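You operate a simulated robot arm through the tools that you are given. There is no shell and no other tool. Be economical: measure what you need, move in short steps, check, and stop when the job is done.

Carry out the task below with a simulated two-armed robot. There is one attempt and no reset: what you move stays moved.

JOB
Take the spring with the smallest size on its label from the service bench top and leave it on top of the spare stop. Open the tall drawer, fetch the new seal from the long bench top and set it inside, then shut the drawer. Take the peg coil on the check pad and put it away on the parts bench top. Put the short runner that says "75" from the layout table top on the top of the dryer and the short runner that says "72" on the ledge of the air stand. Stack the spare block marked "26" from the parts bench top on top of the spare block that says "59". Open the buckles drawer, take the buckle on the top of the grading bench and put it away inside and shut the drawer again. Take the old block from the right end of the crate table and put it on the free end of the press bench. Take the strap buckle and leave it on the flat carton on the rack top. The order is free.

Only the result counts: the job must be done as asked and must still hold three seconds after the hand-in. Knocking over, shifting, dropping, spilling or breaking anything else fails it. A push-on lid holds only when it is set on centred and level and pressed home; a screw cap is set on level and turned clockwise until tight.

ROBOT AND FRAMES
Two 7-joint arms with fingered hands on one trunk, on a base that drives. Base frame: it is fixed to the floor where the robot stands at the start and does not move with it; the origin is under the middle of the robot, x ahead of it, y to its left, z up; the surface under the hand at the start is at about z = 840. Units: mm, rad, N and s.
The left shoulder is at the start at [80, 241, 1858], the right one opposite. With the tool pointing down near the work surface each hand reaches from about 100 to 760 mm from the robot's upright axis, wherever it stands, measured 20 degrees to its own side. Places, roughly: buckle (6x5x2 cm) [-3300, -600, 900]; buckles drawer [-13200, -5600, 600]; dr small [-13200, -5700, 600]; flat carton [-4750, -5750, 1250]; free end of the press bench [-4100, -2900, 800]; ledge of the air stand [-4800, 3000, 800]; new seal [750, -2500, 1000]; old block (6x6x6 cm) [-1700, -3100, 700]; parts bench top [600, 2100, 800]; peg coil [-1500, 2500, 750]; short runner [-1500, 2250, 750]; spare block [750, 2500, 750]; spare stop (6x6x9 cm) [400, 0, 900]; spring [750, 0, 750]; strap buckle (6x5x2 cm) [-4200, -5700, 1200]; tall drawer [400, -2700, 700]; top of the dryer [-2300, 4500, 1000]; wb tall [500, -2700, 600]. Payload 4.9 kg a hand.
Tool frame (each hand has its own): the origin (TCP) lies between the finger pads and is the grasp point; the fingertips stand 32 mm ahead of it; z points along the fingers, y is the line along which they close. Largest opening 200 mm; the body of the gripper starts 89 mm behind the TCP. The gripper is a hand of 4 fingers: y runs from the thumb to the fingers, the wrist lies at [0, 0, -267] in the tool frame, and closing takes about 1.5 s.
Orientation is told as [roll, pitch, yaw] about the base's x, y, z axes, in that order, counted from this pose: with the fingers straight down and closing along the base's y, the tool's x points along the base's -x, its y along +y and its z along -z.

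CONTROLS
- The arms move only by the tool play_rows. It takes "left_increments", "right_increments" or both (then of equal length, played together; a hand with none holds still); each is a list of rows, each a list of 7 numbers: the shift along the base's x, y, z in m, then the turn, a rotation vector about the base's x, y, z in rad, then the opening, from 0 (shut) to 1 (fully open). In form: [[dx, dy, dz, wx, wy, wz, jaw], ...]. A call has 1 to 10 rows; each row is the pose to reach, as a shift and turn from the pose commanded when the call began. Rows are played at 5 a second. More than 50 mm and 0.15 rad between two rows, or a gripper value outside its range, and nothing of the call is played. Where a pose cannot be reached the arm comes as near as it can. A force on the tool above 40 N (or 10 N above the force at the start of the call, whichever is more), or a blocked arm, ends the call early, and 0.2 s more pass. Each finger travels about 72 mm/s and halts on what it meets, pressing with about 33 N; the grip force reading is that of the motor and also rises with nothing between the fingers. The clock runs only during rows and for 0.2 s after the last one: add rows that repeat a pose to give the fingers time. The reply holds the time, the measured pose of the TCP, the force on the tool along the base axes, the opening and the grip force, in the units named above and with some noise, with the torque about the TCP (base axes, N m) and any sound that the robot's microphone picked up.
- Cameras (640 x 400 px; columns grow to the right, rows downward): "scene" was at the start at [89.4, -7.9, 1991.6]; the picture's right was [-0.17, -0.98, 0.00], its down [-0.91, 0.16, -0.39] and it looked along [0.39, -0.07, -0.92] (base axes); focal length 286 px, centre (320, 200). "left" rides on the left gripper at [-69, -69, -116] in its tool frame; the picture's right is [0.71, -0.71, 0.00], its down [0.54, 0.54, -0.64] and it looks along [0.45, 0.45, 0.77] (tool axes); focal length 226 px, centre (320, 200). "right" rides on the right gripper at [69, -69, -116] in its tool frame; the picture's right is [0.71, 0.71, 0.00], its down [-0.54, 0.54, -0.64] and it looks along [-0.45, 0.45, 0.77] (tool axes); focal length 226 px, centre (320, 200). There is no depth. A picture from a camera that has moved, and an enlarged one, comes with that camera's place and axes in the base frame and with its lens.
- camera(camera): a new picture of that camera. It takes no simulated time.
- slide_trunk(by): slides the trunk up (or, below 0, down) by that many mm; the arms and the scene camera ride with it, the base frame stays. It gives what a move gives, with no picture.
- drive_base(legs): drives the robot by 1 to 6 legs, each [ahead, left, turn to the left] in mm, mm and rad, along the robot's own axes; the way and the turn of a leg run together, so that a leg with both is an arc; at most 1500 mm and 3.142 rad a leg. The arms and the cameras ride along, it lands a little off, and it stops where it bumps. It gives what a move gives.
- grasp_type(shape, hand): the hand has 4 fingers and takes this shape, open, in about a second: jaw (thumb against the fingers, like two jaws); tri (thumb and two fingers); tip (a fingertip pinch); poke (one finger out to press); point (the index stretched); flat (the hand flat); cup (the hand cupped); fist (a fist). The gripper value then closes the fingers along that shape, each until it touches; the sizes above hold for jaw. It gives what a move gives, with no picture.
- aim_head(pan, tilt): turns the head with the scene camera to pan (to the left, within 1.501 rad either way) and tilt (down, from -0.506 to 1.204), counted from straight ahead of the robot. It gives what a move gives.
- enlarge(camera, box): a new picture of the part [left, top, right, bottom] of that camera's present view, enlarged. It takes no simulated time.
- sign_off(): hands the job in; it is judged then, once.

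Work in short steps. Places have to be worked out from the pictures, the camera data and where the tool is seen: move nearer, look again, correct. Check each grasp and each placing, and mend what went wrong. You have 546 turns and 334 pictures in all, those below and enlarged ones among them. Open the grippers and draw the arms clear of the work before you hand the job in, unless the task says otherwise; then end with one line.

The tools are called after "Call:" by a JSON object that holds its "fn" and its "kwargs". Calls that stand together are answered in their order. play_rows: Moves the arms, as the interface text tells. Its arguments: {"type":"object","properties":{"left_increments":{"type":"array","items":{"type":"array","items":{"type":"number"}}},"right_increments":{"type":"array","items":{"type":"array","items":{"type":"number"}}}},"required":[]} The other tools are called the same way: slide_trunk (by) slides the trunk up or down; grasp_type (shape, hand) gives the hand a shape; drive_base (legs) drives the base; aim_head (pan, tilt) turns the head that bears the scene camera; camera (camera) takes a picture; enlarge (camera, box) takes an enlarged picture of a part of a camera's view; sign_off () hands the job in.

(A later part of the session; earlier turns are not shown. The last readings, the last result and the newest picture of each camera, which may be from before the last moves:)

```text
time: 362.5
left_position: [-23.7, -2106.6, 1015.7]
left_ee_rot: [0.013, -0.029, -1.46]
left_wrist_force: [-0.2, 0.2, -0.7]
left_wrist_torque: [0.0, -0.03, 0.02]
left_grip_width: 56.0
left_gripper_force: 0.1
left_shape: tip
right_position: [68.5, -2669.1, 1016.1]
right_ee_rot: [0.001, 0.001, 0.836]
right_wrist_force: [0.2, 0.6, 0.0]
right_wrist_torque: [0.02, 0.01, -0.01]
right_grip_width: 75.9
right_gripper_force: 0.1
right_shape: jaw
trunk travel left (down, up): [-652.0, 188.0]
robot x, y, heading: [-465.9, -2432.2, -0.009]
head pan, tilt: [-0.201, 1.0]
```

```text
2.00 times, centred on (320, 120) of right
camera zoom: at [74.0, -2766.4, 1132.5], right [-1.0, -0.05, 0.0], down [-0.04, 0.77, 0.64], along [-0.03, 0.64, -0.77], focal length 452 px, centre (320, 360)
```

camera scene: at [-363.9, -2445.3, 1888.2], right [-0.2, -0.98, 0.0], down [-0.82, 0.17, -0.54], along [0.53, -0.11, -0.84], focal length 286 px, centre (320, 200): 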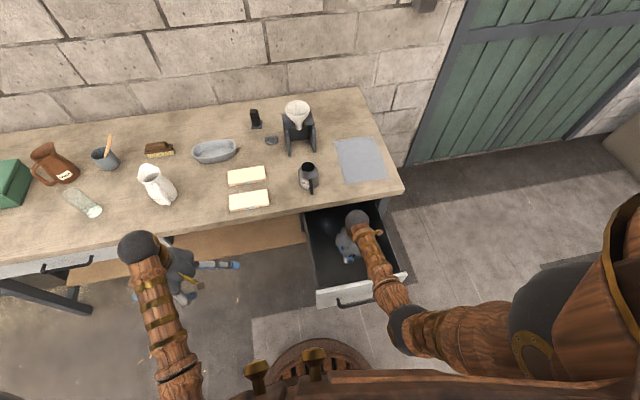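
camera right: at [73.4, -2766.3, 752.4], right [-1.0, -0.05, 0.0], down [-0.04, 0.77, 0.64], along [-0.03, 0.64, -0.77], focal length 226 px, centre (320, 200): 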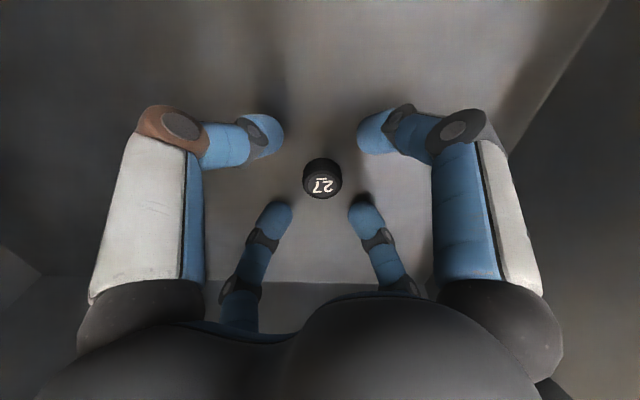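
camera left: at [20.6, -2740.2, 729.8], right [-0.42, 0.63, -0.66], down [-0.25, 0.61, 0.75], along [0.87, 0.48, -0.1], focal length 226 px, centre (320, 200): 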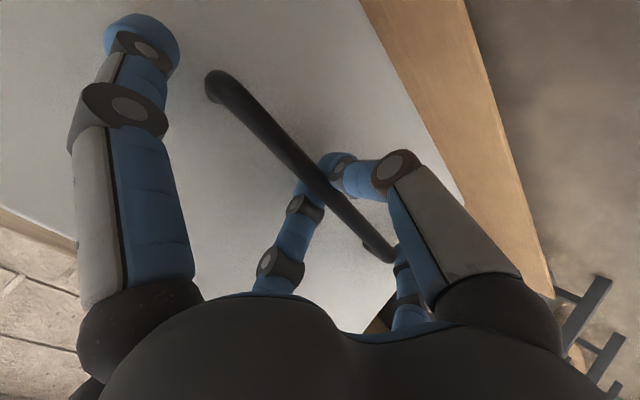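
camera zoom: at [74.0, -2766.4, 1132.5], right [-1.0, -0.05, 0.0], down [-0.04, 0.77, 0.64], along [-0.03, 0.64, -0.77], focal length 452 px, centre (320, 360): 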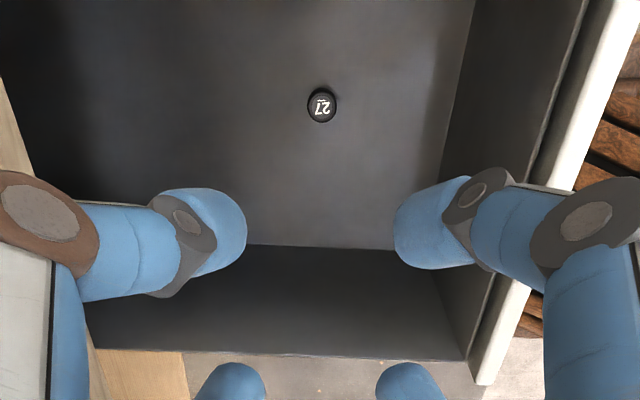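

The seal sits in the drawer. To close it I back off 250, close the right fingers, and tilt that hand forward for a push.

Call:
{"fn": "drive_base", "kwargs": {"legs": [[-270, 0, 0]]}}

Call:
{"fn": "play_rows", "kwargs": {"right_increments": [[0, 0, 0, 0, 0, -0.14, 0.3], [0, 0, 0, 0, 0, -0.28, 0.2], [0, 0, 0, 0, 0, -0.42, 0.1], [0, 0, 0, 0, 0, -0.56, 0], [0, 0, 0, 0, 0, -0.7, 0], [0, 0, 0, 0, 0, -0.836, 0]]}}

Call:
{"fn": "play_rows", "kwargs": {"right_increments": [[0, 0, -0.02, 0, -0.14, 0, 0], [0, 0, -0.05, 0, -0.28, 0, 0], [0, 0, -0.08, 0, -0.42, 0, 0], [0, 0, -0.11, 0, -0.56, 0, 0], [0, 0, -0.14, 0, -0.7, 0, 0], [0, 0, -0.17, 0, -0.84, 0, 0], [0, 0, -0.2, 0, -0.98, 0, 0], [0, 0, -0.23, 0, -1.05, 0, 0]]}}

Call:
{"fn": "camera", "kwargs": {"camera": "right"}}

Call:
{"fn": "camera", "kwargs": {"camera": "scene"}}

```text
time: 364.4
left_position: [-292.1, -2105.1, 1015.4]
left_ee_rot: [0.015, -0.029, -1.456]
left_wrist_force: [0.4, 0.4, 0.1]
left_wrist_torque: [0.0, 0.02, 0.01]
left_grip_width: 56.1
left_gripper_force: 0.0
left_shape: tip
right_position: [-199.6, -2666.7, 1014.1]
right_ee_rot: [0.0, 0.002, 0.838]
right_wrist_force: [0.5, -0.9, 0.6]
right_wrist_torque: [0.03, -0.02, 0.01]
right_grip_width: 75.6
right_gripper_force: 0.0
right_shape: jaw
trunk travel left (down, up): [-652.0, 188.0]
robot x, y, heading: [-735.1, -2429.5, -0.002]
head pan, tilt: [-0.201, 1.0]
```

```text
time: 365.9
left_position: [-294.7, -2105.2, 1015.7]
left_ee_rot: [0.014, -0.029, -1.458]
left_wrist_force: [0.3, 0.0, -0.5]
left_wrist_torque: [0.02, 0.02, -0.02]
left_grip_width: 56.1
left_gripper_force: 0.2
left_shape: tip
right_position: [-200.9, -2667.1, 1014.9]
right_ee_rot: [-0.002, 0.0, -0.001]
right_wrist_force: [-0.1, 0.7, 0.9]
right_wrist_torque: [0.03, -0.01, -0.05]
right_grip_width: 0.0
right_gripper_force: 32.6
right_shape: jaw
trunk travel left (down, up): [-652.0, 188.0]
robot x, y, heading: [-735.0, -2435.7, -0.004]
head pan, tilt: [-0.201, 1.0]
```

```text
time: 367.6
left_position: [-293.4, -2105.2, 1015.9]
left_ee_rot: [0.015, -0.029, -1.457]
left_wrist_force: [-0.7, -0.1, -0.1]
left_wrist_torque: [-0.02, 0.0, -0.06]
left_grip_width: 55.9
left_gripper_force: 0.0
left_shape: tip
right_position: [-200.7, -2666.5, 784.8]
right_ee_rot: [-0.002, -1.051, 0.002]
right_wrist_force: [0.5, -0.3, -0.1]
right_wrist_torque: [0.03, 0.0, 0.0]
right_grip_width: 0.0
right_gripper_force: 32.8
right_shape: jaw
trunk travel left (down, up): [-652.0, 188.0]
robot x, y, heading: [-734.7, -2434.2, -0.005]
head pan, tilt: [-0.201, 1.0]
```

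```text
194 pictures are left
camera right: at [-335.8, -2736.4, 784.3], right [-0.35, 0.71, -0.61], down [-0.29, 0.54, 0.79], along [0.89, 0.45, 0.01], focal length 226 px, centre (320, 200)
```

right: 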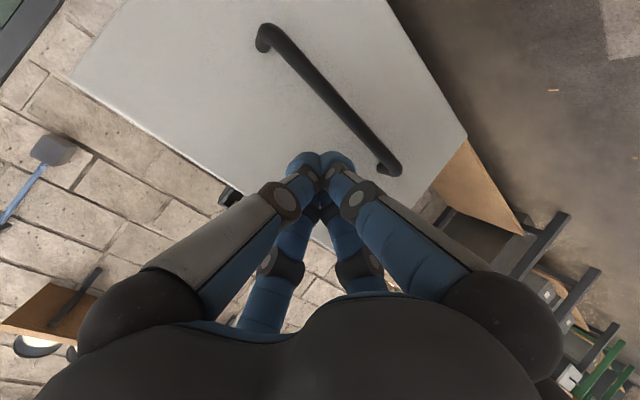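

```text
193 pictures are left
camera scene: at [-633.4, -2443.2, 1888.2], right [-0.2, -0.98, 0.0], down [-0.82, 0.17, -0.54], along [0.53, -0.11, -0.84], focal length 286 px, centre (320, 200)
```

scene: 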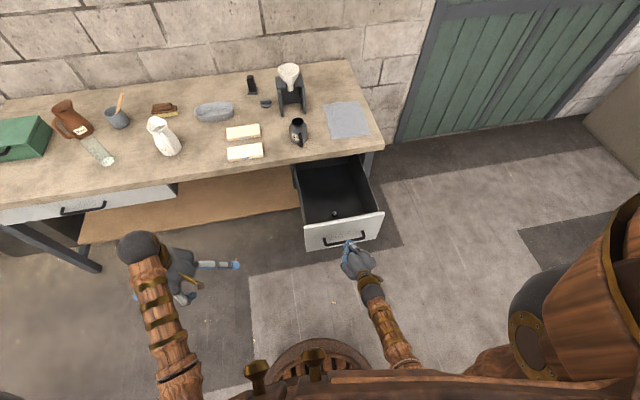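

The closed fingers face the front panel above the bar. I push by driving ahead in steps.

Call:
{"fn": "drive_base", "kwargs": {"legs": [[240, 0, 0]]}}

Call:
{"fn": "camera", "kwargs": {"camera": "scene"}}

```text
time: 369.4
left_position: [-58.8, -2106.4, 1016.6]
left_ee_rot: [0.019, -0.027, -1.458]
left_wrist_force: [0.0, -0.4, 0.1]
left_wrist_torque: [-0.02, -0.02, -0.01]
left_grip_width: 55.9
left_gripper_force: 0.1
left_shape: tip
right_position: [36.8, -2669.1, 786.6]
right_ee_rot: [-0.004, -1.049, 0.0]
right_wrist_force: [0.1, 0.6, -1.2]
right_wrist_torque: [-0.01, -0.01, 0.02]
right_grip_width: 0.0
right_gripper_force: 33.4
right_shape: jaw
trunk travel left (down, up): [-652.0, 188.0]
robot x, y, heading: [-497.3, -2435.2, -0.007]
head pan, tilt: [-0.201, 1.0]
```

```text
192 pictures are left
camera scene: at [-399.3, -2445.1, 1888.4], right [-0.2, -0.98, 0.0], down [-0.82, 0.17, -0.54], along [0.53, -0.11, -0.84], focal length 286 px, centre (320, 200)
```

scene: 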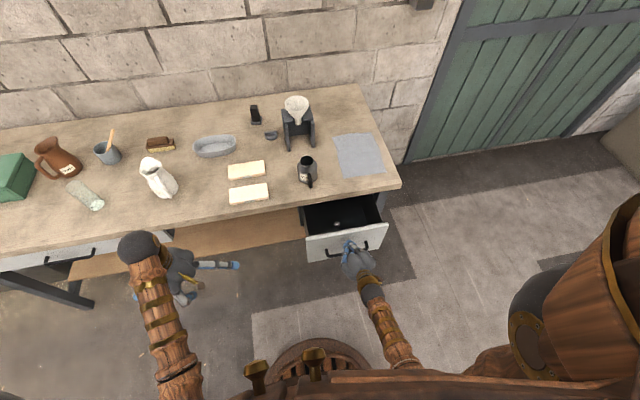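

It closes smoothly. I continue 130, then the final bit.

Call:
{"fn": "drive_base", "kwargs": {"legs": [[125, 0, 0]]}}

Call:
{"fn": "drive_base", "kwargs": {"legs": [[30, 0, 0]]}}

Call:
{"fn": "camera", "kwargs": {"camera": "scene"}}

```text
time: 370.7
left_position: [64.9, -2106.1, 1016.8]
left_ee_rot: [0.018, -0.03, -1.459]
left_wrist_force: [0.3, 0.3, -0.5]
left_wrist_torque: [-0.01, -0.02, -0.01]
left_grip_width: 55.9
left_gripper_force: 0.0
left_shape: tip
right_position: [158.9, -2669.1, 786.0]
right_ee_rot: [-0.004, -1.052, 0.003]
right_wrist_force: [-0.1, 1.1, -0.1]
right_wrist_torque: [0.03, -0.01, -0.03]
right_grip_width: 0.2
right_gripper_force: 33.3
right_shape: jaw
trunk travel left (down, up): [-652.0, 188.0]
robot x, y, heading: [-377.6, -2438.1, -0.007]
head pan, tilt: [-0.201, 1.0]
```

```text
time: 371.5
left_position: [91.8, -2106.3, 1017.4]
left_ee_rot: [0.019, -0.03, -1.456]
left_wrist_force: [-1.0, 0.5, -0.1]
left_wrist_torque: [0.03, -0.06, 0.01]
left_grip_width: 55.9
left_gripper_force: 0.0
left_shape: tip
right_position: [186.0, -2669.5, 786.8]
right_ee_rot: [-0.002, -1.053, 0.001]
right_wrist_force: [-1.9, 0.3, 0.1]
right_wrist_torque: [-0.01, 0.02, 0.01]
right_grip_width: 0.1
right_gripper_force: 33.3
right_shape: jaw
trunk travel left (down, up): [-652.0, 188.0]
robot x, y, heading: [-343.8, -2433.0, -0.002]
head pan, tilt: [-0.201, 1.0]
```

```text
191 pictures are left
camera scene: at [-251.7, -2445.7, 1888.7], right [-0.2, -0.98, 0.0], down [-0.82, 0.17, -0.54], along [0.53, -0.11, -0.84], focal length 286 px, centre (320, 200)
```

scene: 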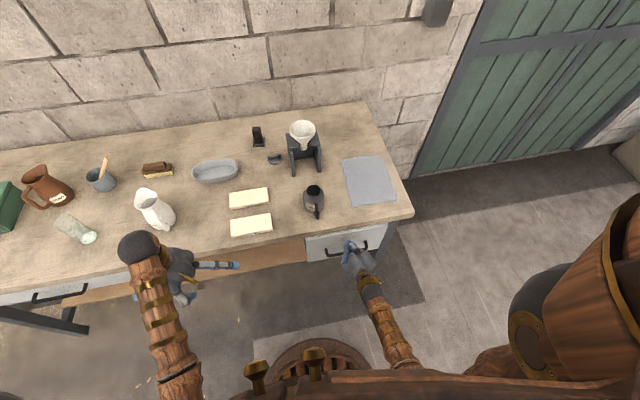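

Nearly shut. I finish with the arm, in small steps, until it resists.

Call:
{"fn": "play_rows", "kwargs": {"right_increments": [[0.01, 0, 0, 0, 0, 0, 0], [0.02, 0, 0, 0, 0, 0, 0], [0.03, 0, 0, 0, 0, 0, 0], [0.038, 0, 0, 0, 0, 0, 0], [0.046, 0, 0, 0, 0, 0, 0], [0.054, 0, 0, 0, 0, 0, 0]]}}

Call:
{"fn": "camera", "kwargs": {"camera": "right"}}

```text
time: 372.8
left_position: [95.7, -2107.5, 1015.5]
left_ee_rot: [0.014, -0.03, -1.46]
left_wrist_force: [0.7, -0.4, -0.2]
left_wrist_torque: [-0.05, 0.05, 0.01]
left_grip_width: 55.9
left_gripper_force: 0.1
left_shape: tip
right_position: [226.0, -2669.6, 777.4]
right_ee_rot: [-0.003, -1.034, -0.003]
right_wrist_force: [-21.9, 0.0, 6.5]
right_wrist_torque: [-0.04, -0.06, 0.04]
right_grip_width: 0.0
right_gripper_force: 33.1
right_shape: jaw
trunk travel left (down, up): [-652.0, 188.0]
robot x, y, heading: [-344.2, -2430.2, -0.009]
head pan, tilt: [-0.201, 1.0]
stopped in row 6 (right hand): the force on the tool passed its limit at 49 N (the readings are from after the stop); the commanded pose is now the measured one
```

```text
190 pictures are left
camera right: at [91.3, -2737.4, 778.9], right [-0.36, 0.71, -0.61], down [-0.27, 0.54, 0.79], along [0.89, 0.45, 0.0], focal length 226 px, centre (320, 200)
```

right: 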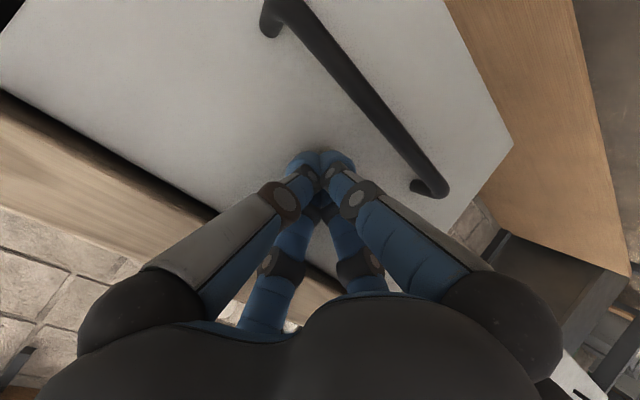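

Shut firmly. I withdraw, back away, and return the right hand to vertical.

Call:
{"fn": "drive_base", "kwargs": {"legs": [[-350, 0, 0]]}}

Call:
{"fn": "play_rows", "kwargs": {"right_increments": [[0, 0, 0.03, 0, 0.14, 0, 0], [0, 0, 0.06, 0, 0.28, 0, 0], [0, 0, 0.1, 0, 0.42, 0, 0], [0, 0, 0.14, 0, 0.56, 0, 0], [0, 0, 0.17, 0, 0.7, 0, 0], [0, 0, 0.2, 0, 0.84, 0, 0.1], [0, 0, 0.23, 0, 0.98, 0, 0.3], [0, 0, 0.24, 0, 1.034, 0, 0.5]]}}

Call:
{"fn": "slide_trunk", "kwargs": {"by": 120}}

Call:
{"fn": "aim_head", "kwargs": {"pan": -1.3, "tilt": 0.5}}

Call:
{"fn": "camera", "kwargs": {"camera": "scene"}}

```text
time: 375.1
left_position: [-253.3, -2105.5, 1015.4]
left_ee_rot: [0.014, -0.03, -1.458]
left_wrist_force: [-0.3, 0.8, -0.4]
left_wrist_torque: [-0.01, -0.01, -0.01]
left_grip_width: 55.9
left_gripper_force: 0.0
left_shape: tip
right_position: [-117.8, -2667.7, 776.8]
right_ee_rot: [0.0, -1.035, -0.002]
right_wrist_force: [1.1, 0.6, 0.2]
right_wrist_torque: [0.0, 0.01, 0.0]
right_grip_width: 0.0
right_gripper_force: 32.9
right_shape: jaw
trunk travel left (down, up): [-652.0, 188.0]
robot x, y, heading: [-696.7, -2433.5, -0.004]
head pan, tilt: [-0.201, 1.0]
```

```text
time: 376.9
left_position: [-254.9, -2107.4, 1015.6]
left_ee_rot: [0.014, -0.029, -1.46]
left_wrist_force: [-0.7, 0.5, 0.2]
left_wrist_torque: [0.0, 0.01, -0.01]
left_grip_width: 56.1
left_gripper_force: 0.1
left_shape: tip
right_position: [-119.5, -2667.1, 1018.9]
right_ee_rot: [-0.001, -0.002, -0.002]
right_wrist_force: [0.9, -0.2, 0.3]
right_wrist_torque: [0.0, 0.02, 0.01]
right_grip_width: 69.4
right_gripper_force: 0.1
right_shape: jaw
trunk travel left (down, up): [-652.0, 188.0]
robot x, y, heading: [-693.9, -2432.1, -0.006]
head pan, tilt: [-0.201, 1.0]
```

```text
time: 378.4
left_position: [-256.2, -2105.7, 1135.7]
left_ee_rot: [0.015, -0.03, -1.457]
left_wrist_force: [-0.3, -0.4, 0.5]
left_wrist_torque: [0.01, -0.01, -0.02]
left_grip_width: 56.4
left_gripper_force: 0.1
left_shape: tip
right_position: [-120.0, -2667.5, 1139.5]
right_ee_rot: [-0.004, -0.003, -0.001]
right_wrist_force: [0.0, 0.3, -0.1]
right_wrist_torque: [0.01, -0.02, 0.02]
right_grip_width: 99.6
right_gripper_force: 0.1
right_shape: jaw
trunk travel left (down, up): [-772.0, 68.0]
robot x, y, heading: [-694.5, -2430.6, 0.0]
head pan, tilt: [-0.201, 1.0]
```

```text
time: 379.7
left_position: [-254.5, -2105.1, 1135.3]
left_ee_rot: [0.014, -0.031, -1.457]
left_wrist_force: [0.3, -0.1, -0.5]
left_wrist_torque: [-0.01, 0.01, 0.03]
left_grip_width: 56.1
left_gripper_force: 0.0
left_shape: tip
right_position: [-118.9, -2667.2, 1138.9]
right_ee_rot: [-0.004, -0.003, -0.001]
right_wrist_force: [0.5, -0.5, 0.0]
right_wrist_torque: [0.0, 0.03, -0.02]
right_grip_width: 99.7
right_gripper_force: 0.1
right_shape: jaw
trunk travel left (down, up): [-772.0, 68.0]
robot x, y, heading: [-695.5, -2432.7, -0.001]
head pan, tilt: [-1.3, 0.499]
```

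```text
189 pictures are left
camera scene: at [-638.3, -2517.7, 2049.3], right [-0.96, -0.26, 0.0], down [-0.13, 0.46, -0.88], along [0.23, -0.85, -0.48], focal length 286 px, centre (320, 200)
```

scene: 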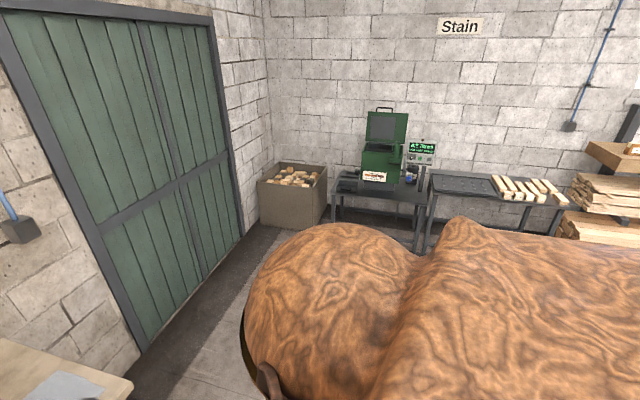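

The crate table is hidden behind the shoulder. I turn the robot to face -x.

Call:
{"fn": "drive_base", "kwargs": {"legs": [[0, 150, 0], [0, 0, 3.14]]}}

Call:
{"fn": "aim_head", "kwargs": {"pan": 0.3, "tilt": 0.7}}

Call:
{"fn": "camera", "kwargs": {"camera": "scene"}}

```text
time: 388.5
left_position: [-1132.1, -2610.4, 1135.0]
left_ee_rot: [0.013, -0.03, 1.689]
left_wrist_force: [-0.6, 0.2, -0.3]
left_wrist_torque: [-0.02, 0.0, 0.01]
left_grip_width: 56.1
left_gripper_force: 0.1
left_shape: tip
right_position: [-1270.1, -2049.3, 1138.9]
right_ee_rot: [-0.003, -0.004, -3.136]
right_wrist_force: [0.6, 0.8, 0.1]
right_wrist_torque: [-0.03, 0.0, 0.01]
right_grip_width: 99.8
right_gripper_force: 0.1
right_shape: jaw
trunk travel left (down, up): [-772.0, 68.0]
robot x, y, heading: [-693.1, -2281.2, -3.137]
head pan, tilt: [-1.3, 0.499]
```

```text
time: 390.1
left_position: [-1132.7, -2611.6, 1135.3]
left_ee_rot: [0.015, -0.028, 1.69]
left_wrist_force: [-0.3, 0.5, -0.2]
left_wrist_torque: [-0.03, 0.0, 0.03]
left_grip_width: 56.0
left_gripper_force: 0.2
left_shape: tip
right_position: [-1269.7, -2049.0, 1139.7]
right_ee_rot: [-0.004, -0.003, -3.137]
right_wrist_force: [-0.1, -0.4, 0.8]
right_wrist_torque: [0.0, 0.02, 0.0]
right_grip_width: 99.7
right_gripper_force: 0.1
right_shape: jaw
trunk travel left (down, up): [-772.0, 68.0]
robot x, y, heading: [-695.7, -2283.5, -3.14]
head pan, tilt: [0.3, 0.7]
```

```text
188 pictures are left
camera scene: at [-803.4, -2305.2, 2031.6], right [-0.3, 0.95, 0.0], down [0.62, 0.19, -0.76], along [-0.73, -0.23, -0.64], focal length 286 px, centre (320, 200)
```

scene: 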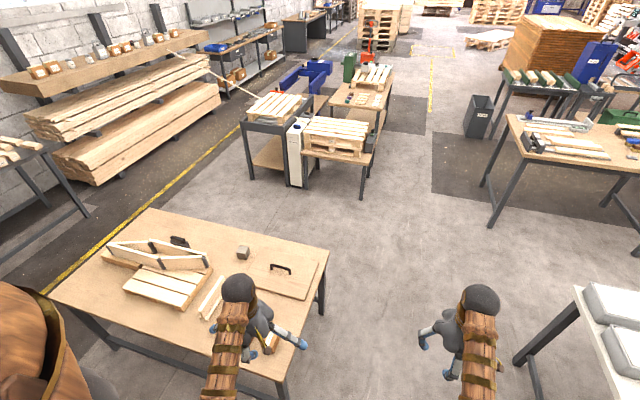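

Call:
{"fn": "enlarge", "kwargs": {"camera": "scene", "box": [50, 200, 340, 380]}}

Call:
{"fn": "camera", "kwargs": {"camera": "left"}}

```text
2.21 times, centred on (195, 290) of scene
camera zoom: at [-803.4, -2305.2, 2031.6], right [-0.3, 0.95, 0.0], down [0.62, 0.19, -0.76], along [-0.73, -0.23, -0.64], focal length 632 px, centre (596, 1)
```

zoom: 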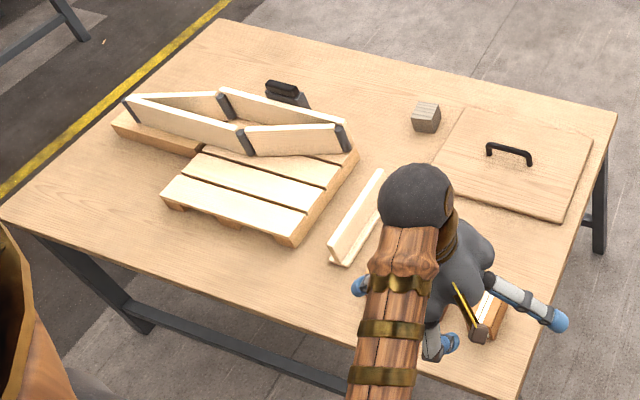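

```text
186 pictures are left
camera left: at [-1068.6, -2536.7, 1252.2], right [0.79, -0.62, -0.03], down [-0.46, -0.62, 0.63], along [-0.41, -0.48, -0.77], focal length 226 px, centre (320, 200)
```

left: 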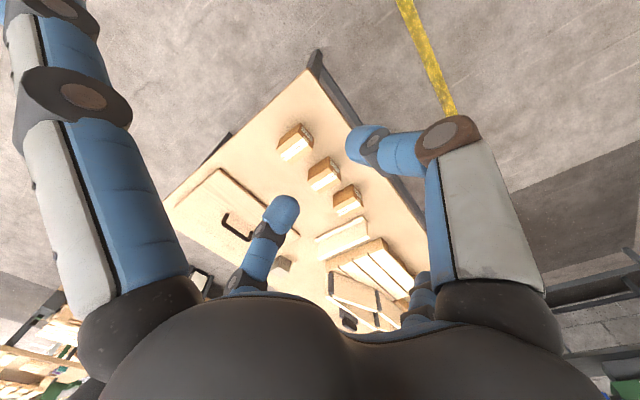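

The weathered grey block is near (-1650, -3020), matching the list; easiest to reach from the table's far (-x) side. I drive round the table end and face it from there.

Call:
{"fn": "drive_base", "kwargs": {"legs": [[0, -270, 0], [1450, 0, 0], [250, 0, 0], [0, 0, 3.14], [0, -900, 0]]}}

Call:
{"fn": "aim_head", "kwargs": {"pan": 0.0, "tilt": 0.8}}

Call:
{"fn": "camera", "kwargs": {"camera": "scene"}}

```text
time: 411.8
left_position: [-1970.7, -2591.9, 1135.6]
left_ee_rot: [0.013, -0.032, -1.473]
left_wrist_force: [-1.0, -0.4, -0.1]
left_wrist_torque: [-0.01, -0.02, 0.0]
left_grip_width: 55.8
left_gripper_force: 0.0
left_shape: tip
right_position: [-1843.5, -3155.9, 1139.9]
right_ee_rot: [-0.005, -0.003, -0.016]
right_wrist_force: [-0.2, -0.2, 0.1]
right_wrist_torque: [-0.01, 0.0, 0.04]
right_grip_width: 99.8
right_gripper_force: 0.0
right_shape: jaw
trunk travel left (down, up): [-772.0, 68.0]
robot x, y, heading: [-2413.0, -2915.2, -0.019]
head pan, tilt: [0.3, 0.7]
```

```text
time: 412.6
left_position: [-1970.5, -2593.2, 1135.6]
left_ee_rot: [0.015, -0.03, -1.472]
left_wrist_force: [0.5, -0.5, -0.4]
left_wrist_torque: [-0.02, 0.0, -0.01]
left_grip_width: 56.0
left_gripper_force: 0.1
left_shape: tip
right_position: [-1844.8, -3157.8, 1140.0]
right_ee_rot: [-0.003, -0.003, -0.015]
right_wrist_force: [-0.3, 0.1, -0.8]
right_wrist_torque: [0.01, 0.03, 0.02]
right_grip_width: 99.7
right_gripper_force: 0.0
right_shape: jaw
trunk travel left (down, up): [-772.0, 68.0]
robot x, y, heading: [-2412.7, -2913.7, -0.018]
head pan, tilt: [0.0, 0.799]
```

```text
185 pictures are left
camera scene: at [-2302.1, -2913.0, 2023.3], right [-0.02, -1.0, 0.0], down [-0.72, 0.01, -0.7], along [0.7, -0.01, -0.72], focal length 286 px, centre (320, 200)
```

scene: 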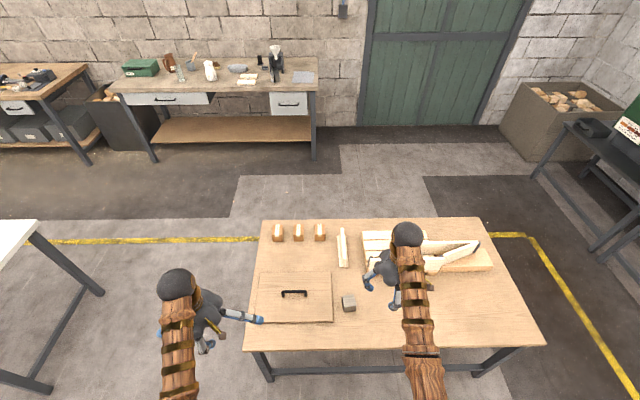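

Call:
{"fn": "enlarge", "kwargs": {"camera": "scene", "box": [250, 210, 420, 330]}}

Call:
{"fn": "camera", "kwargs": {"camera": "right"}}

```text
3.33 times, centred on (335, 270) of scene
camera zoom: at [-2302.1, -2913.0, 2023.3], right [-0.02, -1.0, 0.0], down [-0.72, 0.01, -0.7], along [0.7, -0.01, -0.72], focal length 954 px, centre (270, -33)
```

zoom: 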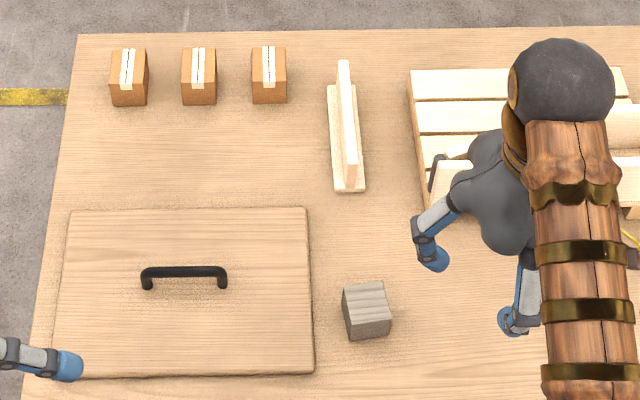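

```text
183 pictures are left
camera right: at [-1914.0, -3224.9, 1256.3], right [-0.7, 0.72, 0.0], down [0.55, 0.53, 0.64], along [0.46, 0.45, -0.77], focal length 226 px, centre (320, 200)
```

right: 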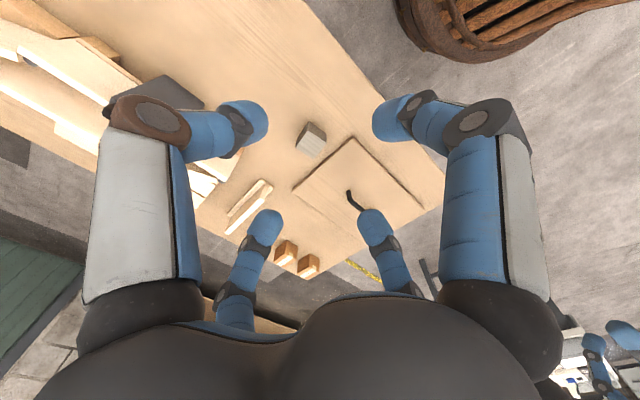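

The table is lower (≈670) than assumed; the block is near (-1705, -3058), top ≈ 730. I drive 210 ahead and lower the trunk 130.

Call:
{"fn": "drive_base", "kwargs": {"legs": [[210, 0, 0.017]]}}

Call:
{"fn": "slide_trunk", "kwargs": {"by": -130}}

Call:
{"fn": "play_rows", "kwargs": {"right_increments": [[-0.02, 0.03, -0.02, 0, 0, 0, 0.5], [-0.04, 0.06, -0.04, 0, 0, 0, 0.5], [-0.06, 0.09, -0.07, 0, 0, 0, 0.5], [-0.07, 0.1, -0.11, 0, 0, 0, 0.5]]}}

Call:
{"fn": "camera", "kwargs": {"camera": "right"}}

Call:
{"fn": "camera", "kwargs": {"camera": "scene"}}

```text
time: 414.3
left_position: [-1770.4, -2586.5, 1136.9]
left_ee_rot: [0.019, -0.029, -1.453]
left_wrist_force: [0.0, 0.3, 0.4]
left_wrist_torque: [-0.03, -0.05, 0.01]
left_grip_width: 56.0
left_gripper_force: 0.0
left_shape: tip
right_position: [-1635.1, -3148.6, 1142.2]
right_ee_rot: [-0.005, -0.007, 0.002]
right_wrist_force: [-0.4, -0.1, -0.3]
right_wrist_torque: [-0.02, -0.04, -0.03]
right_grip_width: 99.8
right_gripper_force: 0.0
right_shape: jaw
trunk travel left (down, up): [-772.0, 68.0]
robot x, y, heading: [-2206.4, -2918.2, 0.001]
head pan, tilt: [0.0, 0.799]
```

```text
time: 415.9
left_position: [-1766.1, -2585.6, 1006.2]
left_ee_rot: [0.014, -0.029, -1.453]
left_wrist_force: [0.3, 0.8, 0.1]
left_wrist_torque: [-0.03, 0.01, 0.01]
left_grip_width: 55.9
left_gripper_force: 0.0
left_shape: tip
right_position: [-1630.5, -3147.5, 1009.0]
right_ee_rot: [-0.003, -0.001, 0.003]
right_wrist_force: [0.1, -0.1, 0.0]
right_wrist_torque: [0.0, 0.0, 0.0]
right_grip_width: 99.7
right_gripper_force: 0.0
right_shape: jaw
trunk travel left (down, up): [-642.0, 198.0]
robot x, y, heading: [-2206.4, -2913.6, 0.0]
head pan, tilt: [0.0, 0.799]
```

```text
time: 416.9
left_position: [-1766.7, -2587.3, 1004.7]
left_ee_rot: [0.015, -0.029, -1.454]
left_wrist_force: [0.6, 0.9, 0.4]
left_wrist_torque: [0.02, 0.02, -0.05]
left_grip_width: 56.0
left_gripper_force: 0.0
left_shape: tip
right_position: [-1699.9, -3048.5, 897.9]
right_ee_rot: [-0.002, -0.003, 0.001]
right_wrist_force: [-0.1, 0.9, -0.6]
right_wrist_torque: [-0.04, 0.0, -0.01]
right_grip_width: 100.1
right_gripper_force: 0.1
right_shape: jaw
trunk travel left (down, up): [-642.0, 198.0]
robot x, y, heading: [-2204.3, -2911.7, -0.003]
head pan, tilt: [0.0, 0.799]
```

```text
182 pictures are left
camera right: at [-1769.1, -3117.3, 1015.7], right [-0.71, 0.71, 0.0], down [0.54, 0.54, 0.64], along [0.46, 0.45, -0.77], focal length 226 px, centre (320, 200)
```

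right: 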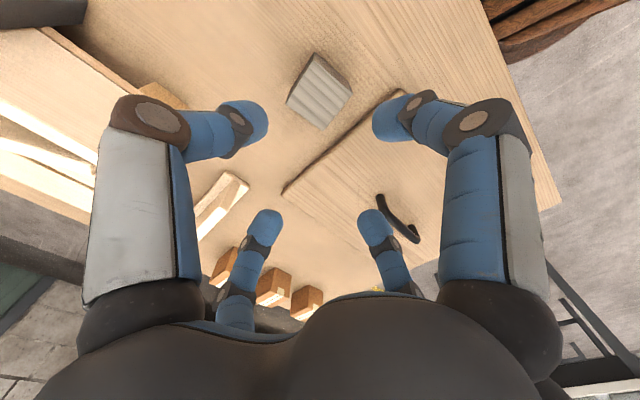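

```text
181 pictures are left
camera scene: at [-2093.0, -2912.8, 1893.4], right [0.0, -1.0, 0.0], down [-0.72, 0.0, -0.7], along [0.7, 0.0, -0.72], focal length 286 px, centre (320, 200)
```

scene: 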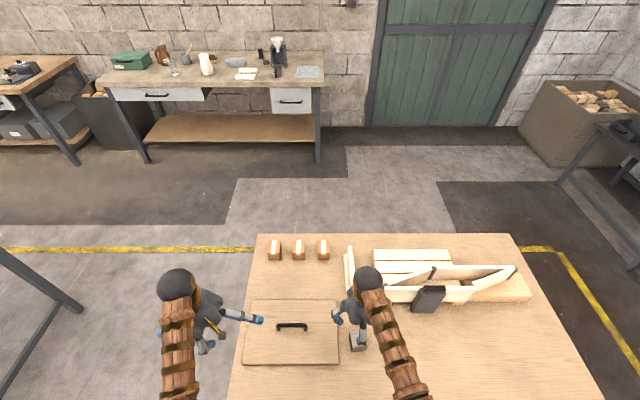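

The block is at about (-1710, -3064), nearly square to the axes. I move over it and go down to 765 for a check.

Call:
{"fn": "play_rows", "kwargs": {"right_increments": [[-0.01, -0.015, -0.04, 0, 0, 0, 0.46], [-0.01, -0.015, -0.08, 0, 0, 0, 0.45], [-0.01, -0.015, -0.12, 0, 0, 0, 0.45], [-0.01, -0.015, -0.12, 0, 0, 0, 0.45]]}}

Call:
{"fn": "enlarge", "kwargs": {"camera": "right", "box": [200, 80, 440, 240]}}

```text
time: 417.9
left_position: [-1769.1, -2585.9, 1005.3]
left_ee_rot: [0.016, -0.03, -1.454]
left_wrist_force: [-0.7, 0.6, 0.0]
left_wrist_torque: [0.01, -0.03, 0.02]
left_grip_width: 55.9
left_gripper_force: 0.1
left_shape: tip
right_position: [-1710.6, -3064.8, 778.7]
right_ee_rot: [-0.002, -0.004, 0.002]
right_wrist_force: [-0.4, 0.2, 0.3]
right_wrist_torque: [-0.01, -0.02, 0.02]
right_grip_width: 90.5
right_gripper_force: 0.0
right_shape: jaw
trunk travel left (down, up): [-642.0, 198.0]
robot x, y, heading: [-2202.8, -2912.3, 0.001]
head pan, tilt: [0.0, 0.799]
```

```text
2.50 times, centred on (320, 160) of right
camera zoom: at [-1780.3, -3132.8, 896.5], right [-0.71, 0.71, 0.0], down [0.54, 0.54, 0.64], along [0.46, 0.45, -0.77], focal length 565 px, centre (320, 300)
```

zoom: 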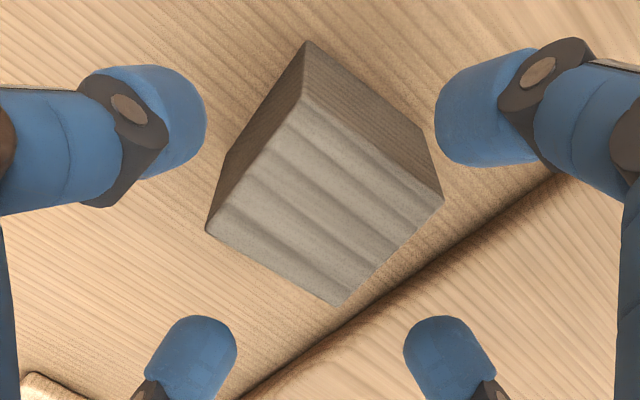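

Block yaw ≈ +0.16; I rotate to match, descend to 722 and close.

Call:
{"fn": "play_rows", "kwargs": {"right_increments": [[0, 0, -0.01, 0, 0, 0.08, 0.45], [0, 0, -0.03, 0, 0, 0.16, 0.45], [0, 0, -0.05, 0, 0, 0.16, 0.45], [0, 0, -0.057, 0, 0, 0.16, 0.45], [0, 0, -0.057, 0, 0, 0.16, 0.45]]}}

Call:
{"fn": "play_rows", "kwargs": {"right_increments": [[0, 0, 0, 0, 0, 0, 0.35], [0, 0, 0, 0, 0, 0, 0.25], [0, 0, 0, 0, 0, 0, 0.15], [0, 0, 0, 0, 0, 0, 0.1], [0, 0, 0, 0, 0, 0, 0.1], [0, 0, 0.03, 0, 0, 0, 0.1], [0, 0, 0.07, 0, 0, 0, 0.1], [0, 0, 0.11, 0, 0, 0, 0.1]]}}

Call:
{"fn": "enlarge", "kwargs": {"camera": "right", "box": [200, 80, 440, 240]}}

```text
time: 419.1
left_position: [-1767.2, -2587.0, 1005.7]
left_ee_rot: [0.014, -0.028, -1.455]
left_wrist_force: [-0.6, 0.0, -0.6]
left_wrist_torque: [0.02, 0.0, 0.0]
left_grip_width: 56.0
left_gripper_force: 0.0
left_shape: tip
right_position: [-1710.5, -3063.4, 721.9]
right_ee_rot: [-0.003, -0.002, 0.162]
right_wrist_force: [0.1, 0.4, -0.8]
right_wrist_torque: [0.0, -0.01, 0.0]
right_grip_width: 90.4
right_gripper_force: 0.1
right_shape: jaw
trunk travel left (down, up): [-642.0, 198.0]
robot x, y, heading: [-2204.7, -2914.6, -0.0]
head pan, tilt: [0.0, 0.799]
```

```text
time: 420.9
left_position: [-1767.0, -2586.0, 1004.9]
left_ee_rot: [0.014, -0.03, -1.453]
left_wrist_force: [-0.3, 0.2, -0.3]
left_wrist_torque: [-0.01, 0.03, 0.02]
left_grip_width: 56.2
left_gripper_force: 0.1
left_shape: tip
right_position: [-1711.2, -3065.0, 833.3]
right_ee_rot: [-0.003, -0.002, 0.164]
right_wrist_force: [-0.6, -0.8, -1.5]
right_wrist_torque: [0.02, -0.01, 0.02]
right_grip_width: 51.2
right_gripper_force: 33.1
right_shape: jaw
trunk travel left (down, up): [-642.0, 198.0]
robot x, y, heading: [-2208.4, -2914.5, 0.001]
head pan, tilt: [0.0, 0.799]
```

```text
2.50 times, centred on (320, 160) of right
camera zoom: at [-1767.6, -3143.0, 949.7], right [-0.81, 0.58, 0.0], down [0.44, 0.62, 0.64], along [0.38, 0.52, -0.77], focal length 565 px, centre (320, 300)
```

zoom: 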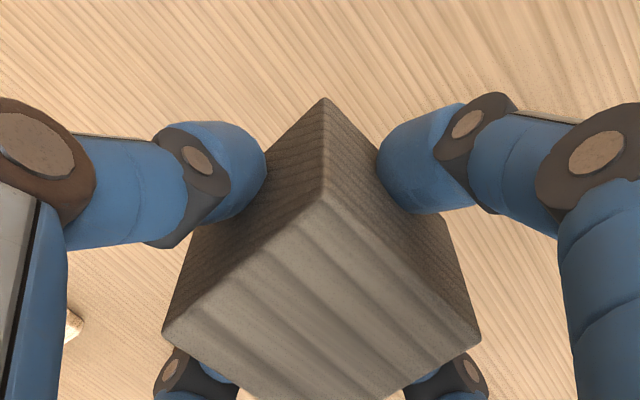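

The old block is held. I raise it, back off, turn to face -x and look for the press bench.

Call:
{"fn": "play_rows", "kwargs": {"right_increments": [[0, 0, 0.045, 0, 0, 0, 0.1], [0, 0, 0.09, 0, 0, 0, 0.1], [0, 0, 0.13, 0, 0, 0, 0.1], [0, 0, 0.17, 0, 0, 0, 0.1]]}}

Call:
{"fn": "drive_base", "kwargs": {"legs": [[-250, 0, 0], [0, 0, 3.14]]}}

Call:
{"fn": "aim_head", "kwargs": {"pan": 0.0, "tilt": 0.5}}

Call:
{"fn": "camera", "kwargs": {"camera": "scene"}}

```text
time: 421.9
left_position: [-1767.3, -2586.7, 1004.7]
left_ee_rot: [0.014, -0.028, -1.454]
left_wrist_force: [-0.2, -0.3, 0.1]
left_wrist_torque: [0.0, -0.01, 0.03]
left_grip_width: 56.1
left_gripper_force: 0.0
left_shape: tip
right_position: [-1711.5, -3063.7, 1002.1]
right_ee_rot: [-0.003, -0.001, 0.162]
right_wrist_force: [0.2, 0.0, -0.6]
right_wrist_torque: [-0.01, 0.02, 0.0]
right_grip_width: 51.2
right_gripper_force: 33.7
right_shape: jaw
trunk travel left (down, up): [-642.0, 198.0]
robot x, y, heading: [-2205.7, -2915.3, 0.003]
head pan, tilt: [0.0, 0.799]
```

```text
time: 431.1
left_position: [-2885.7, -3253.5, 1005.2]
left_ee_rot: [0.014, -0.029, 1.712]
left_wrist_force: [1.0, -0.7, 1.1]
left_wrist_torque: [-0.01, 0.0, -0.01]
left_grip_width: 56.0
left_gripper_force: 0.0
left_shape: tip
right_position: [-2954.3, -2778.0, 1002.1]
right_ee_rot: [-0.005, -0.003, -2.955]
right_wrist_force: [0.0, 0.2, -1.0]
right_wrist_torque: [0.01, 0.09, 0.02]
right_grip_width: 51.1
right_gripper_force: 32.8
right_shape: jaw
trunk travel left (down, up): [-642.0, 198.0]
robot x, y, heading: [-2453.6, -2913.5, -3.114]
head pan, tilt: [0.0, 0.799]
```

```text
time: 431.9
left_position: [-2885.6, -3254.7, 1004.2]
left_ee_rot: [0.014, -0.031, 1.713]
left_wrist_force: [0.2, 0.3, 0.5]
left_wrist_torque: [-0.01, 0.01, 0.0]
left_grip_width: 55.9
left_gripper_force: 0.0
left_shape: tip
right_position: [-2953.4, -2779.0, 1001.7]
right_ee_rot: [-0.003, -0.002, -2.955]
right_wrist_force: [-1.1, 0.2, -0.5]
right_wrist_torque: [0.0, 0.0, 0.0]
right_grip_width: 51.0
right_gripper_force: 33.4
right_shape: jaw
trunk travel left (down, up): [-642.0, 198.0]
robot x, y, heading: [-2458.9, -2915.9, -3.116]
head pan, tilt: [0.0, 0.499]
```

```text
178 pictures are left
camera scene: at [-2574.8, -2915.4, 1919.2], right [-0.02, 1.0, 0.0], down [0.48, 0.01, -0.88], along [-0.88, -0.02, -0.48], focal length 286 px, centre (320, 200)
```

scene: 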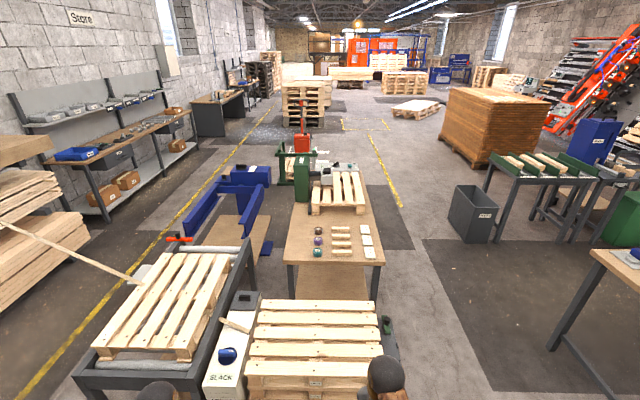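

Call:
{"fn": "enlarge", "kwargs": {"camera": "scene", "box": [250, 140, 430, 280]}}

```text
2.86 times, centred on (340, 210) of scene
camera zoom: at [-2574.8, -2915.4, 1919.2], right [-0.02, 1.0, 0.0], down [0.48, 0.01, -0.88], along [-0.88, -0.02, -0.48], focal length 818 px, centre (263, 171)
```

zoom: 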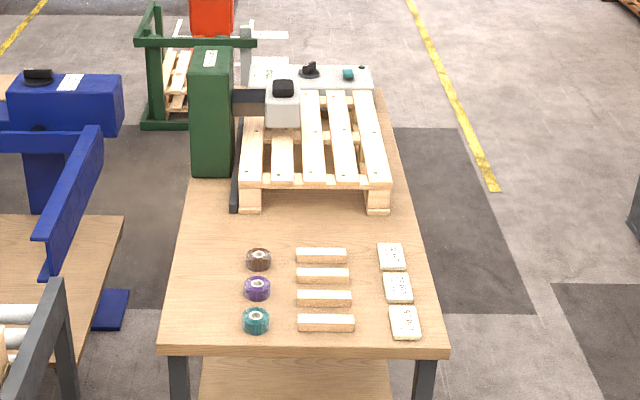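

Press bench: x -3904…-5280, y -3140…-2560; the press and pallet occupy the far end; the near (free) end has small items, with a clear strip at y -3140…-2990. It's only accessible from the +y side. I drive there.

Call:
{"fn": "drive_base", "kwargs": {"legs": [[0, -900, -0.026], [1380, 0, 0], [0, 0, 1.571]]}}

Call:
{"fn": "aim_head", "kwargs": {"pan": -0.2, "tilt": 0.7}}

Call:
{"fn": "camera", "kwargs": {"camera": "scene"}}

```text
time: 446.9
left_position: [-3521.4, -2447.2, 1005.9]
left_ee_rot: [0.014, -0.029, -3.04]
left_wrist_force: [-0.8, 0.3, -1.5]
left_wrist_torque: [0.01, 0.0, 0.0]
left_grip_width: 56.2
left_gripper_force: 0.1
left_shape: tip
right_position: [-3998.3, -2494.9, 1002.0]
right_ee_rot: [-0.003, -0.004, -1.426]
right_wrist_force: [-0.3, 0.0, -0.3]
right_wrist_torque: [0.01, 0.0, -0.02]
right_grip_width: 50.9
right_gripper_force: 33.2
right_shape: jaw
trunk travel left (down, up): [-642.0, 198.0]
robot x, y, heading: [-3838.6, -2009.8, -1.585]
head pan, tilt: [0.0, 0.499]
```

```text
time: 447.6
left_position: [-3520.2, -2446.8, 1005.5]
left_ee_rot: [0.013, -0.03, -3.042]
left_wrist_force: [-0.3, 0.5, 0.7]
left_wrist_torque: [-0.03, -0.03, -0.01]
left_grip_width: 55.8
left_gripper_force: 0.2
left_shape: tip
right_position: [-3997.9, -2494.2, 1001.7]
right_ee_rot: [-0.002, -0.001, -1.426]
right_wrist_force: [-0.2, 0.8, -0.4]
right_wrist_torque: [0.02, 0.01, 0.0]
right_grip_width: 51.1
right_gripper_force: 33.0
right_shape: jaw
trunk travel left (down, up): [-642.0, 198.0]
robot x, y, heading: [-3842.0, -2001.0, -1.588]
head pan, tilt: [-0.201, 0.7]
```

```text
176 pictures are left
camera scene: at [-3858.7, -2113.8, 1901.6], right [-0.98, 0.22, 0.0], down [0.14, 0.63, -0.77], along [-0.17, -0.75, -0.64], focal length 286 px, centre (320, 200)
```

scene: 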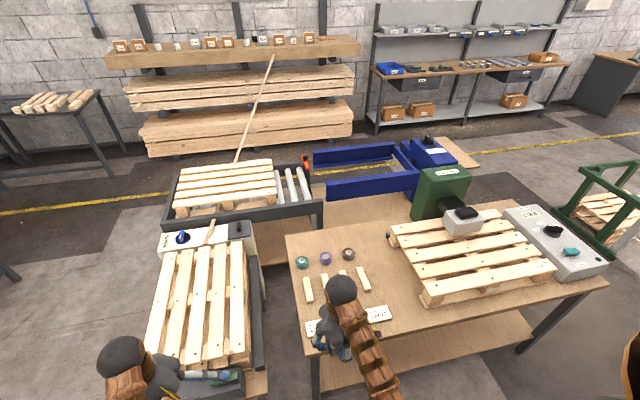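

Call:
{"fn": "enlarge", "kwargs": {"camera": "scene", "box": [270, 210, 470, 350]}}

```text
2.86 times, centred on (370, 280) of scene
camera zoom: at [-3858.7, -2113.8, 1901.6], right [-0.98, 0.22, 0.0], down [0.14, 0.63, -0.77], along [-0.17, -0.75, -0.64], focal length 818 px, centre (177, -29)
```

zoom: 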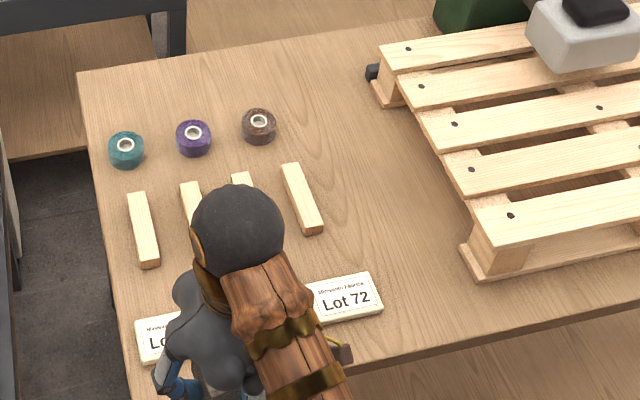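

I choose the clear strip behind the rolls, about (-4110, -3070), which is at the bench's free end. To avoid the pallet table I shift right 200, then ahead 310.

Call:
{"fn": "drive_base", "kwargs": {"legs": [[0, -200, 0.016], [310, 0, 0]]}}

Call:
{"fn": "aim_head", "kwargs": {"pan": 0.0, "tilt": 0.9}}

Call:
{"fn": "camera", "kwargs": {"camera": "scene"}}

```text
time: 450.9
left_position: [-3711.6, -2727.6, 1001.6]
left_ee_rot: [0.008, -0.03, -3.023]
left_wrist_force: [1.2, -0.4, 0.6]
left_wrist_torque: [0.09, -0.01, -0.02]
left_grip_width: 55.9
left_gripper_force: 0.0
left_shape: tip
right_position: [-4188.1, -2784.4, 999.5]
right_ee_rot: [-0.002, 0.004, -1.406]
right_wrist_force: [1.1, -0.6, -1.3]
right_wrist_torque: [0.09, -0.02, 0.0]
right_grip_width: 50.7
right_gripper_force: 33.5
right_shape: jaw
trunk travel left (down, up): [-642.0, 198.0]
robot x, y, heading: [-4040.4, -2287.4, -1.573]
head pan, tilt: [-0.201, 0.7]
stopped in leg 2: the robot was blocked; the commanded pose is now the measured one
```

```text
time: 451.6
left_position: [-3711.6, -2724.1, 1003.6]
left_ee_rot: [0.013, -0.029, -3.024]
left_wrist_force: [0.5, -0.5, -0.5]
left_wrist_torque: [0.01, -0.02, -0.02]
left_grip_width: 56.4
left_gripper_force: 0.1
left_shape: tip
right_position: [-4187.1, -2781.6, 1001.9]
right_ee_rot: [-0.004, 0.0, -1.403]
right_wrist_force: [0.1, -0.2, -0.7]
right_wrist_torque: [0.0, 0.0, -0.01]
right_grip_width: 50.8
right_gripper_force: 33.4
right_shape: jaw
trunk travel left (down, up): [-642.0, 198.0]
robot x, y, heading: [-4038.4, -2282.8, -1.572]
head pan, tilt: [0.0, 0.901]
```

```text
174 pictures are left
camera scene: at [-4038.1, -2390.6, 1885.3], right [-1.0, 0.0, 0.0], down [0.0, 0.78, -0.62], along [0.0, -0.62, -0.78], focal length 286 px, centre (320, 200)
```

scene: 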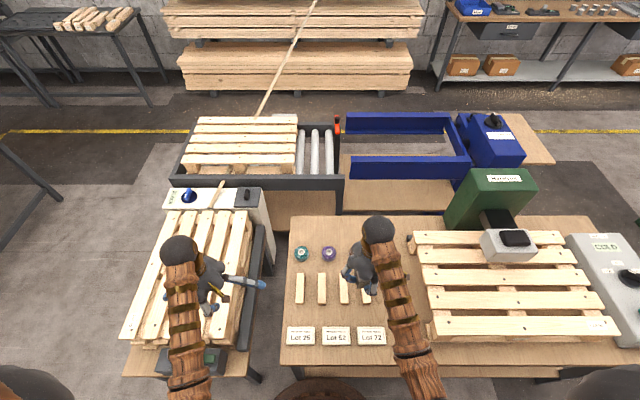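

The bench edge stopped me at y≈-2287. I'll extend the hand at z≈1000 to (-4150, -3075), in the strip behind the rolls, and then descend using the trunk.

Call:
{"fn": "drive_base", "kwargs": {"legs": [[-12, 0, 0]]}}

Call:
{"fn": "play_rows", "kwargs": {"right_increments": [[0.005, -0.035, 0, 0, 0, -0.03, 0.1], [0.01, -0.07, 0.0, 0, 0, -0.06, 0.1], [0.015, -0.105, 0, 0, 0, -0.09, 0.1], [0.02, -0.14, 0, 0, 0, -0.12, 0.1], [0.025, -0.175, 0, 0, 0, -0.15, 0.1], [0.03, -0.21, 0, 0, 0, -0.16, 0.1], [0.035, -0.245, 0, 0, 0, -0.16, 0.1], [0.037, -0.27, 0, 0, 0, -0.16, 0.1], [0.037, -0.27, 0, 0, 0, -0.16, 0.1]], "left_increments": [[0, 0, 0.02, 0, 0, 0, 0.28], [0, 0, 0.04, 0, 0, 0, 0.28], [0, 0, 0.05, 0, 0, 0, 0.28], [0, 0, 0.05, 0, 0, 0, 0.28], [0, 0, 0.05, 0, 0, 0, 0.28], [0, 0, 0.05, 0, 0, 0, 0.28], [0, 0, 0.05, 0, 0, 0, 0.28], [0, 0, 0.05, 0, 0, 0, 0.28], [0, 0, 0.05, 0, 0, 0, 0.28]]}}

Call:
{"fn": "camera", "kwargs": {"camera": "right"}}

Call:
{"fn": "camera", "kwargs": {"camera": "scene"}}

```text
time: 452.4
left_position: [-3710.5, -2713.1, 1003.7]
left_ee_rot: [0.012, -0.027, -3.022]
left_wrist_force: [0.1, -0.4, -0.7]
left_wrist_torque: [0.03, 0.02, 0.01]
left_grip_width: 55.8
left_gripper_force: 0.1
left_shape: tip
right_position: [-4187.8, -2769.1, 1000.9]
right_ee_rot: [-0.002, -0.001, -1.404]
right_wrist_force: [-0.4, -0.9, -0.7]
right_wrist_torque: [0.09, -0.02, 0.02]
right_grip_width: 50.9
right_gripper_force: 32.8
right_shape: jaw
trunk travel left (down, up): [-642.0, 198.0]
robot x, y, heading: [-4041.1, -2274.9, -1.575]
head pan, tilt: [0.0, 0.901]
```

```text
time: 454.4
left_position: [-3713.2, -2705.9, 1046.8]
left_ee_rot: [0.006, -0.033, -3.021]
left_wrist_force: [0.1, 0.1, -0.4]
left_wrist_torque: [0.02, 0.04, 0.03]
left_grip_width: 56.1
left_gripper_force: 0.1
left_shape: tip
left hand out of reach, approached as far as the arm can: row 3
right_position: [-4150.1, -3037.5, 1001.7]
right_ee_rot: [-0.003, -0.004, -1.567]
right_wrist_force: [0.2, 0.8, -0.1]
right_wrist_torque: [0.03, 0.04, 0.0]
right_grip_width: 51.1
right_gripper_force: 33.2
right_shape: jaw
trunk travel left (down, up): [-642.0, 198.0]
robot x, y, heading: [-4044.4, -2272.9, -1.573]
head pan, tilt: [0.0, 0.901]
```

```text
173 pictures are left
camera right: at [-4219.5, -2968.8, 1119.2], right [0.7, 0.71, 0.0], down [0.55, -0.54, 0.64], along [0.45, -0.45, -0.77], focal length 226 px, centre (320, 200)
```

right: 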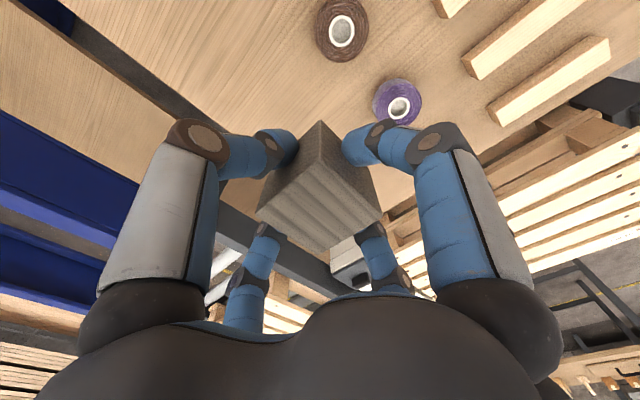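

```text
172 pictures are left
camera scene: at [-4038.4, -2375.5, 1885.5], right [-1.0, 0.0, 0.0], down [0.0, 0.78, -0.62], along [0.0, -0.62, -0.78], focal length 286 px, centre (320, 200)
```

scene: 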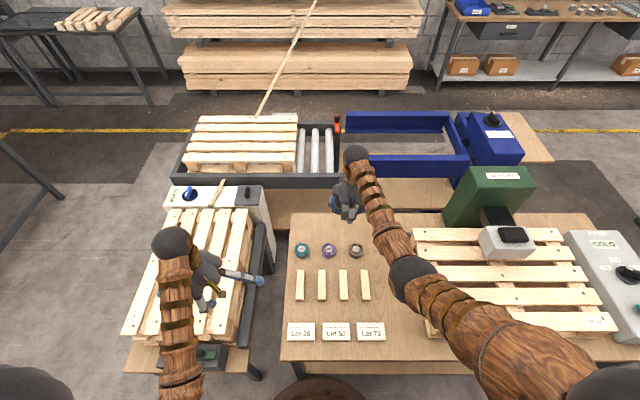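

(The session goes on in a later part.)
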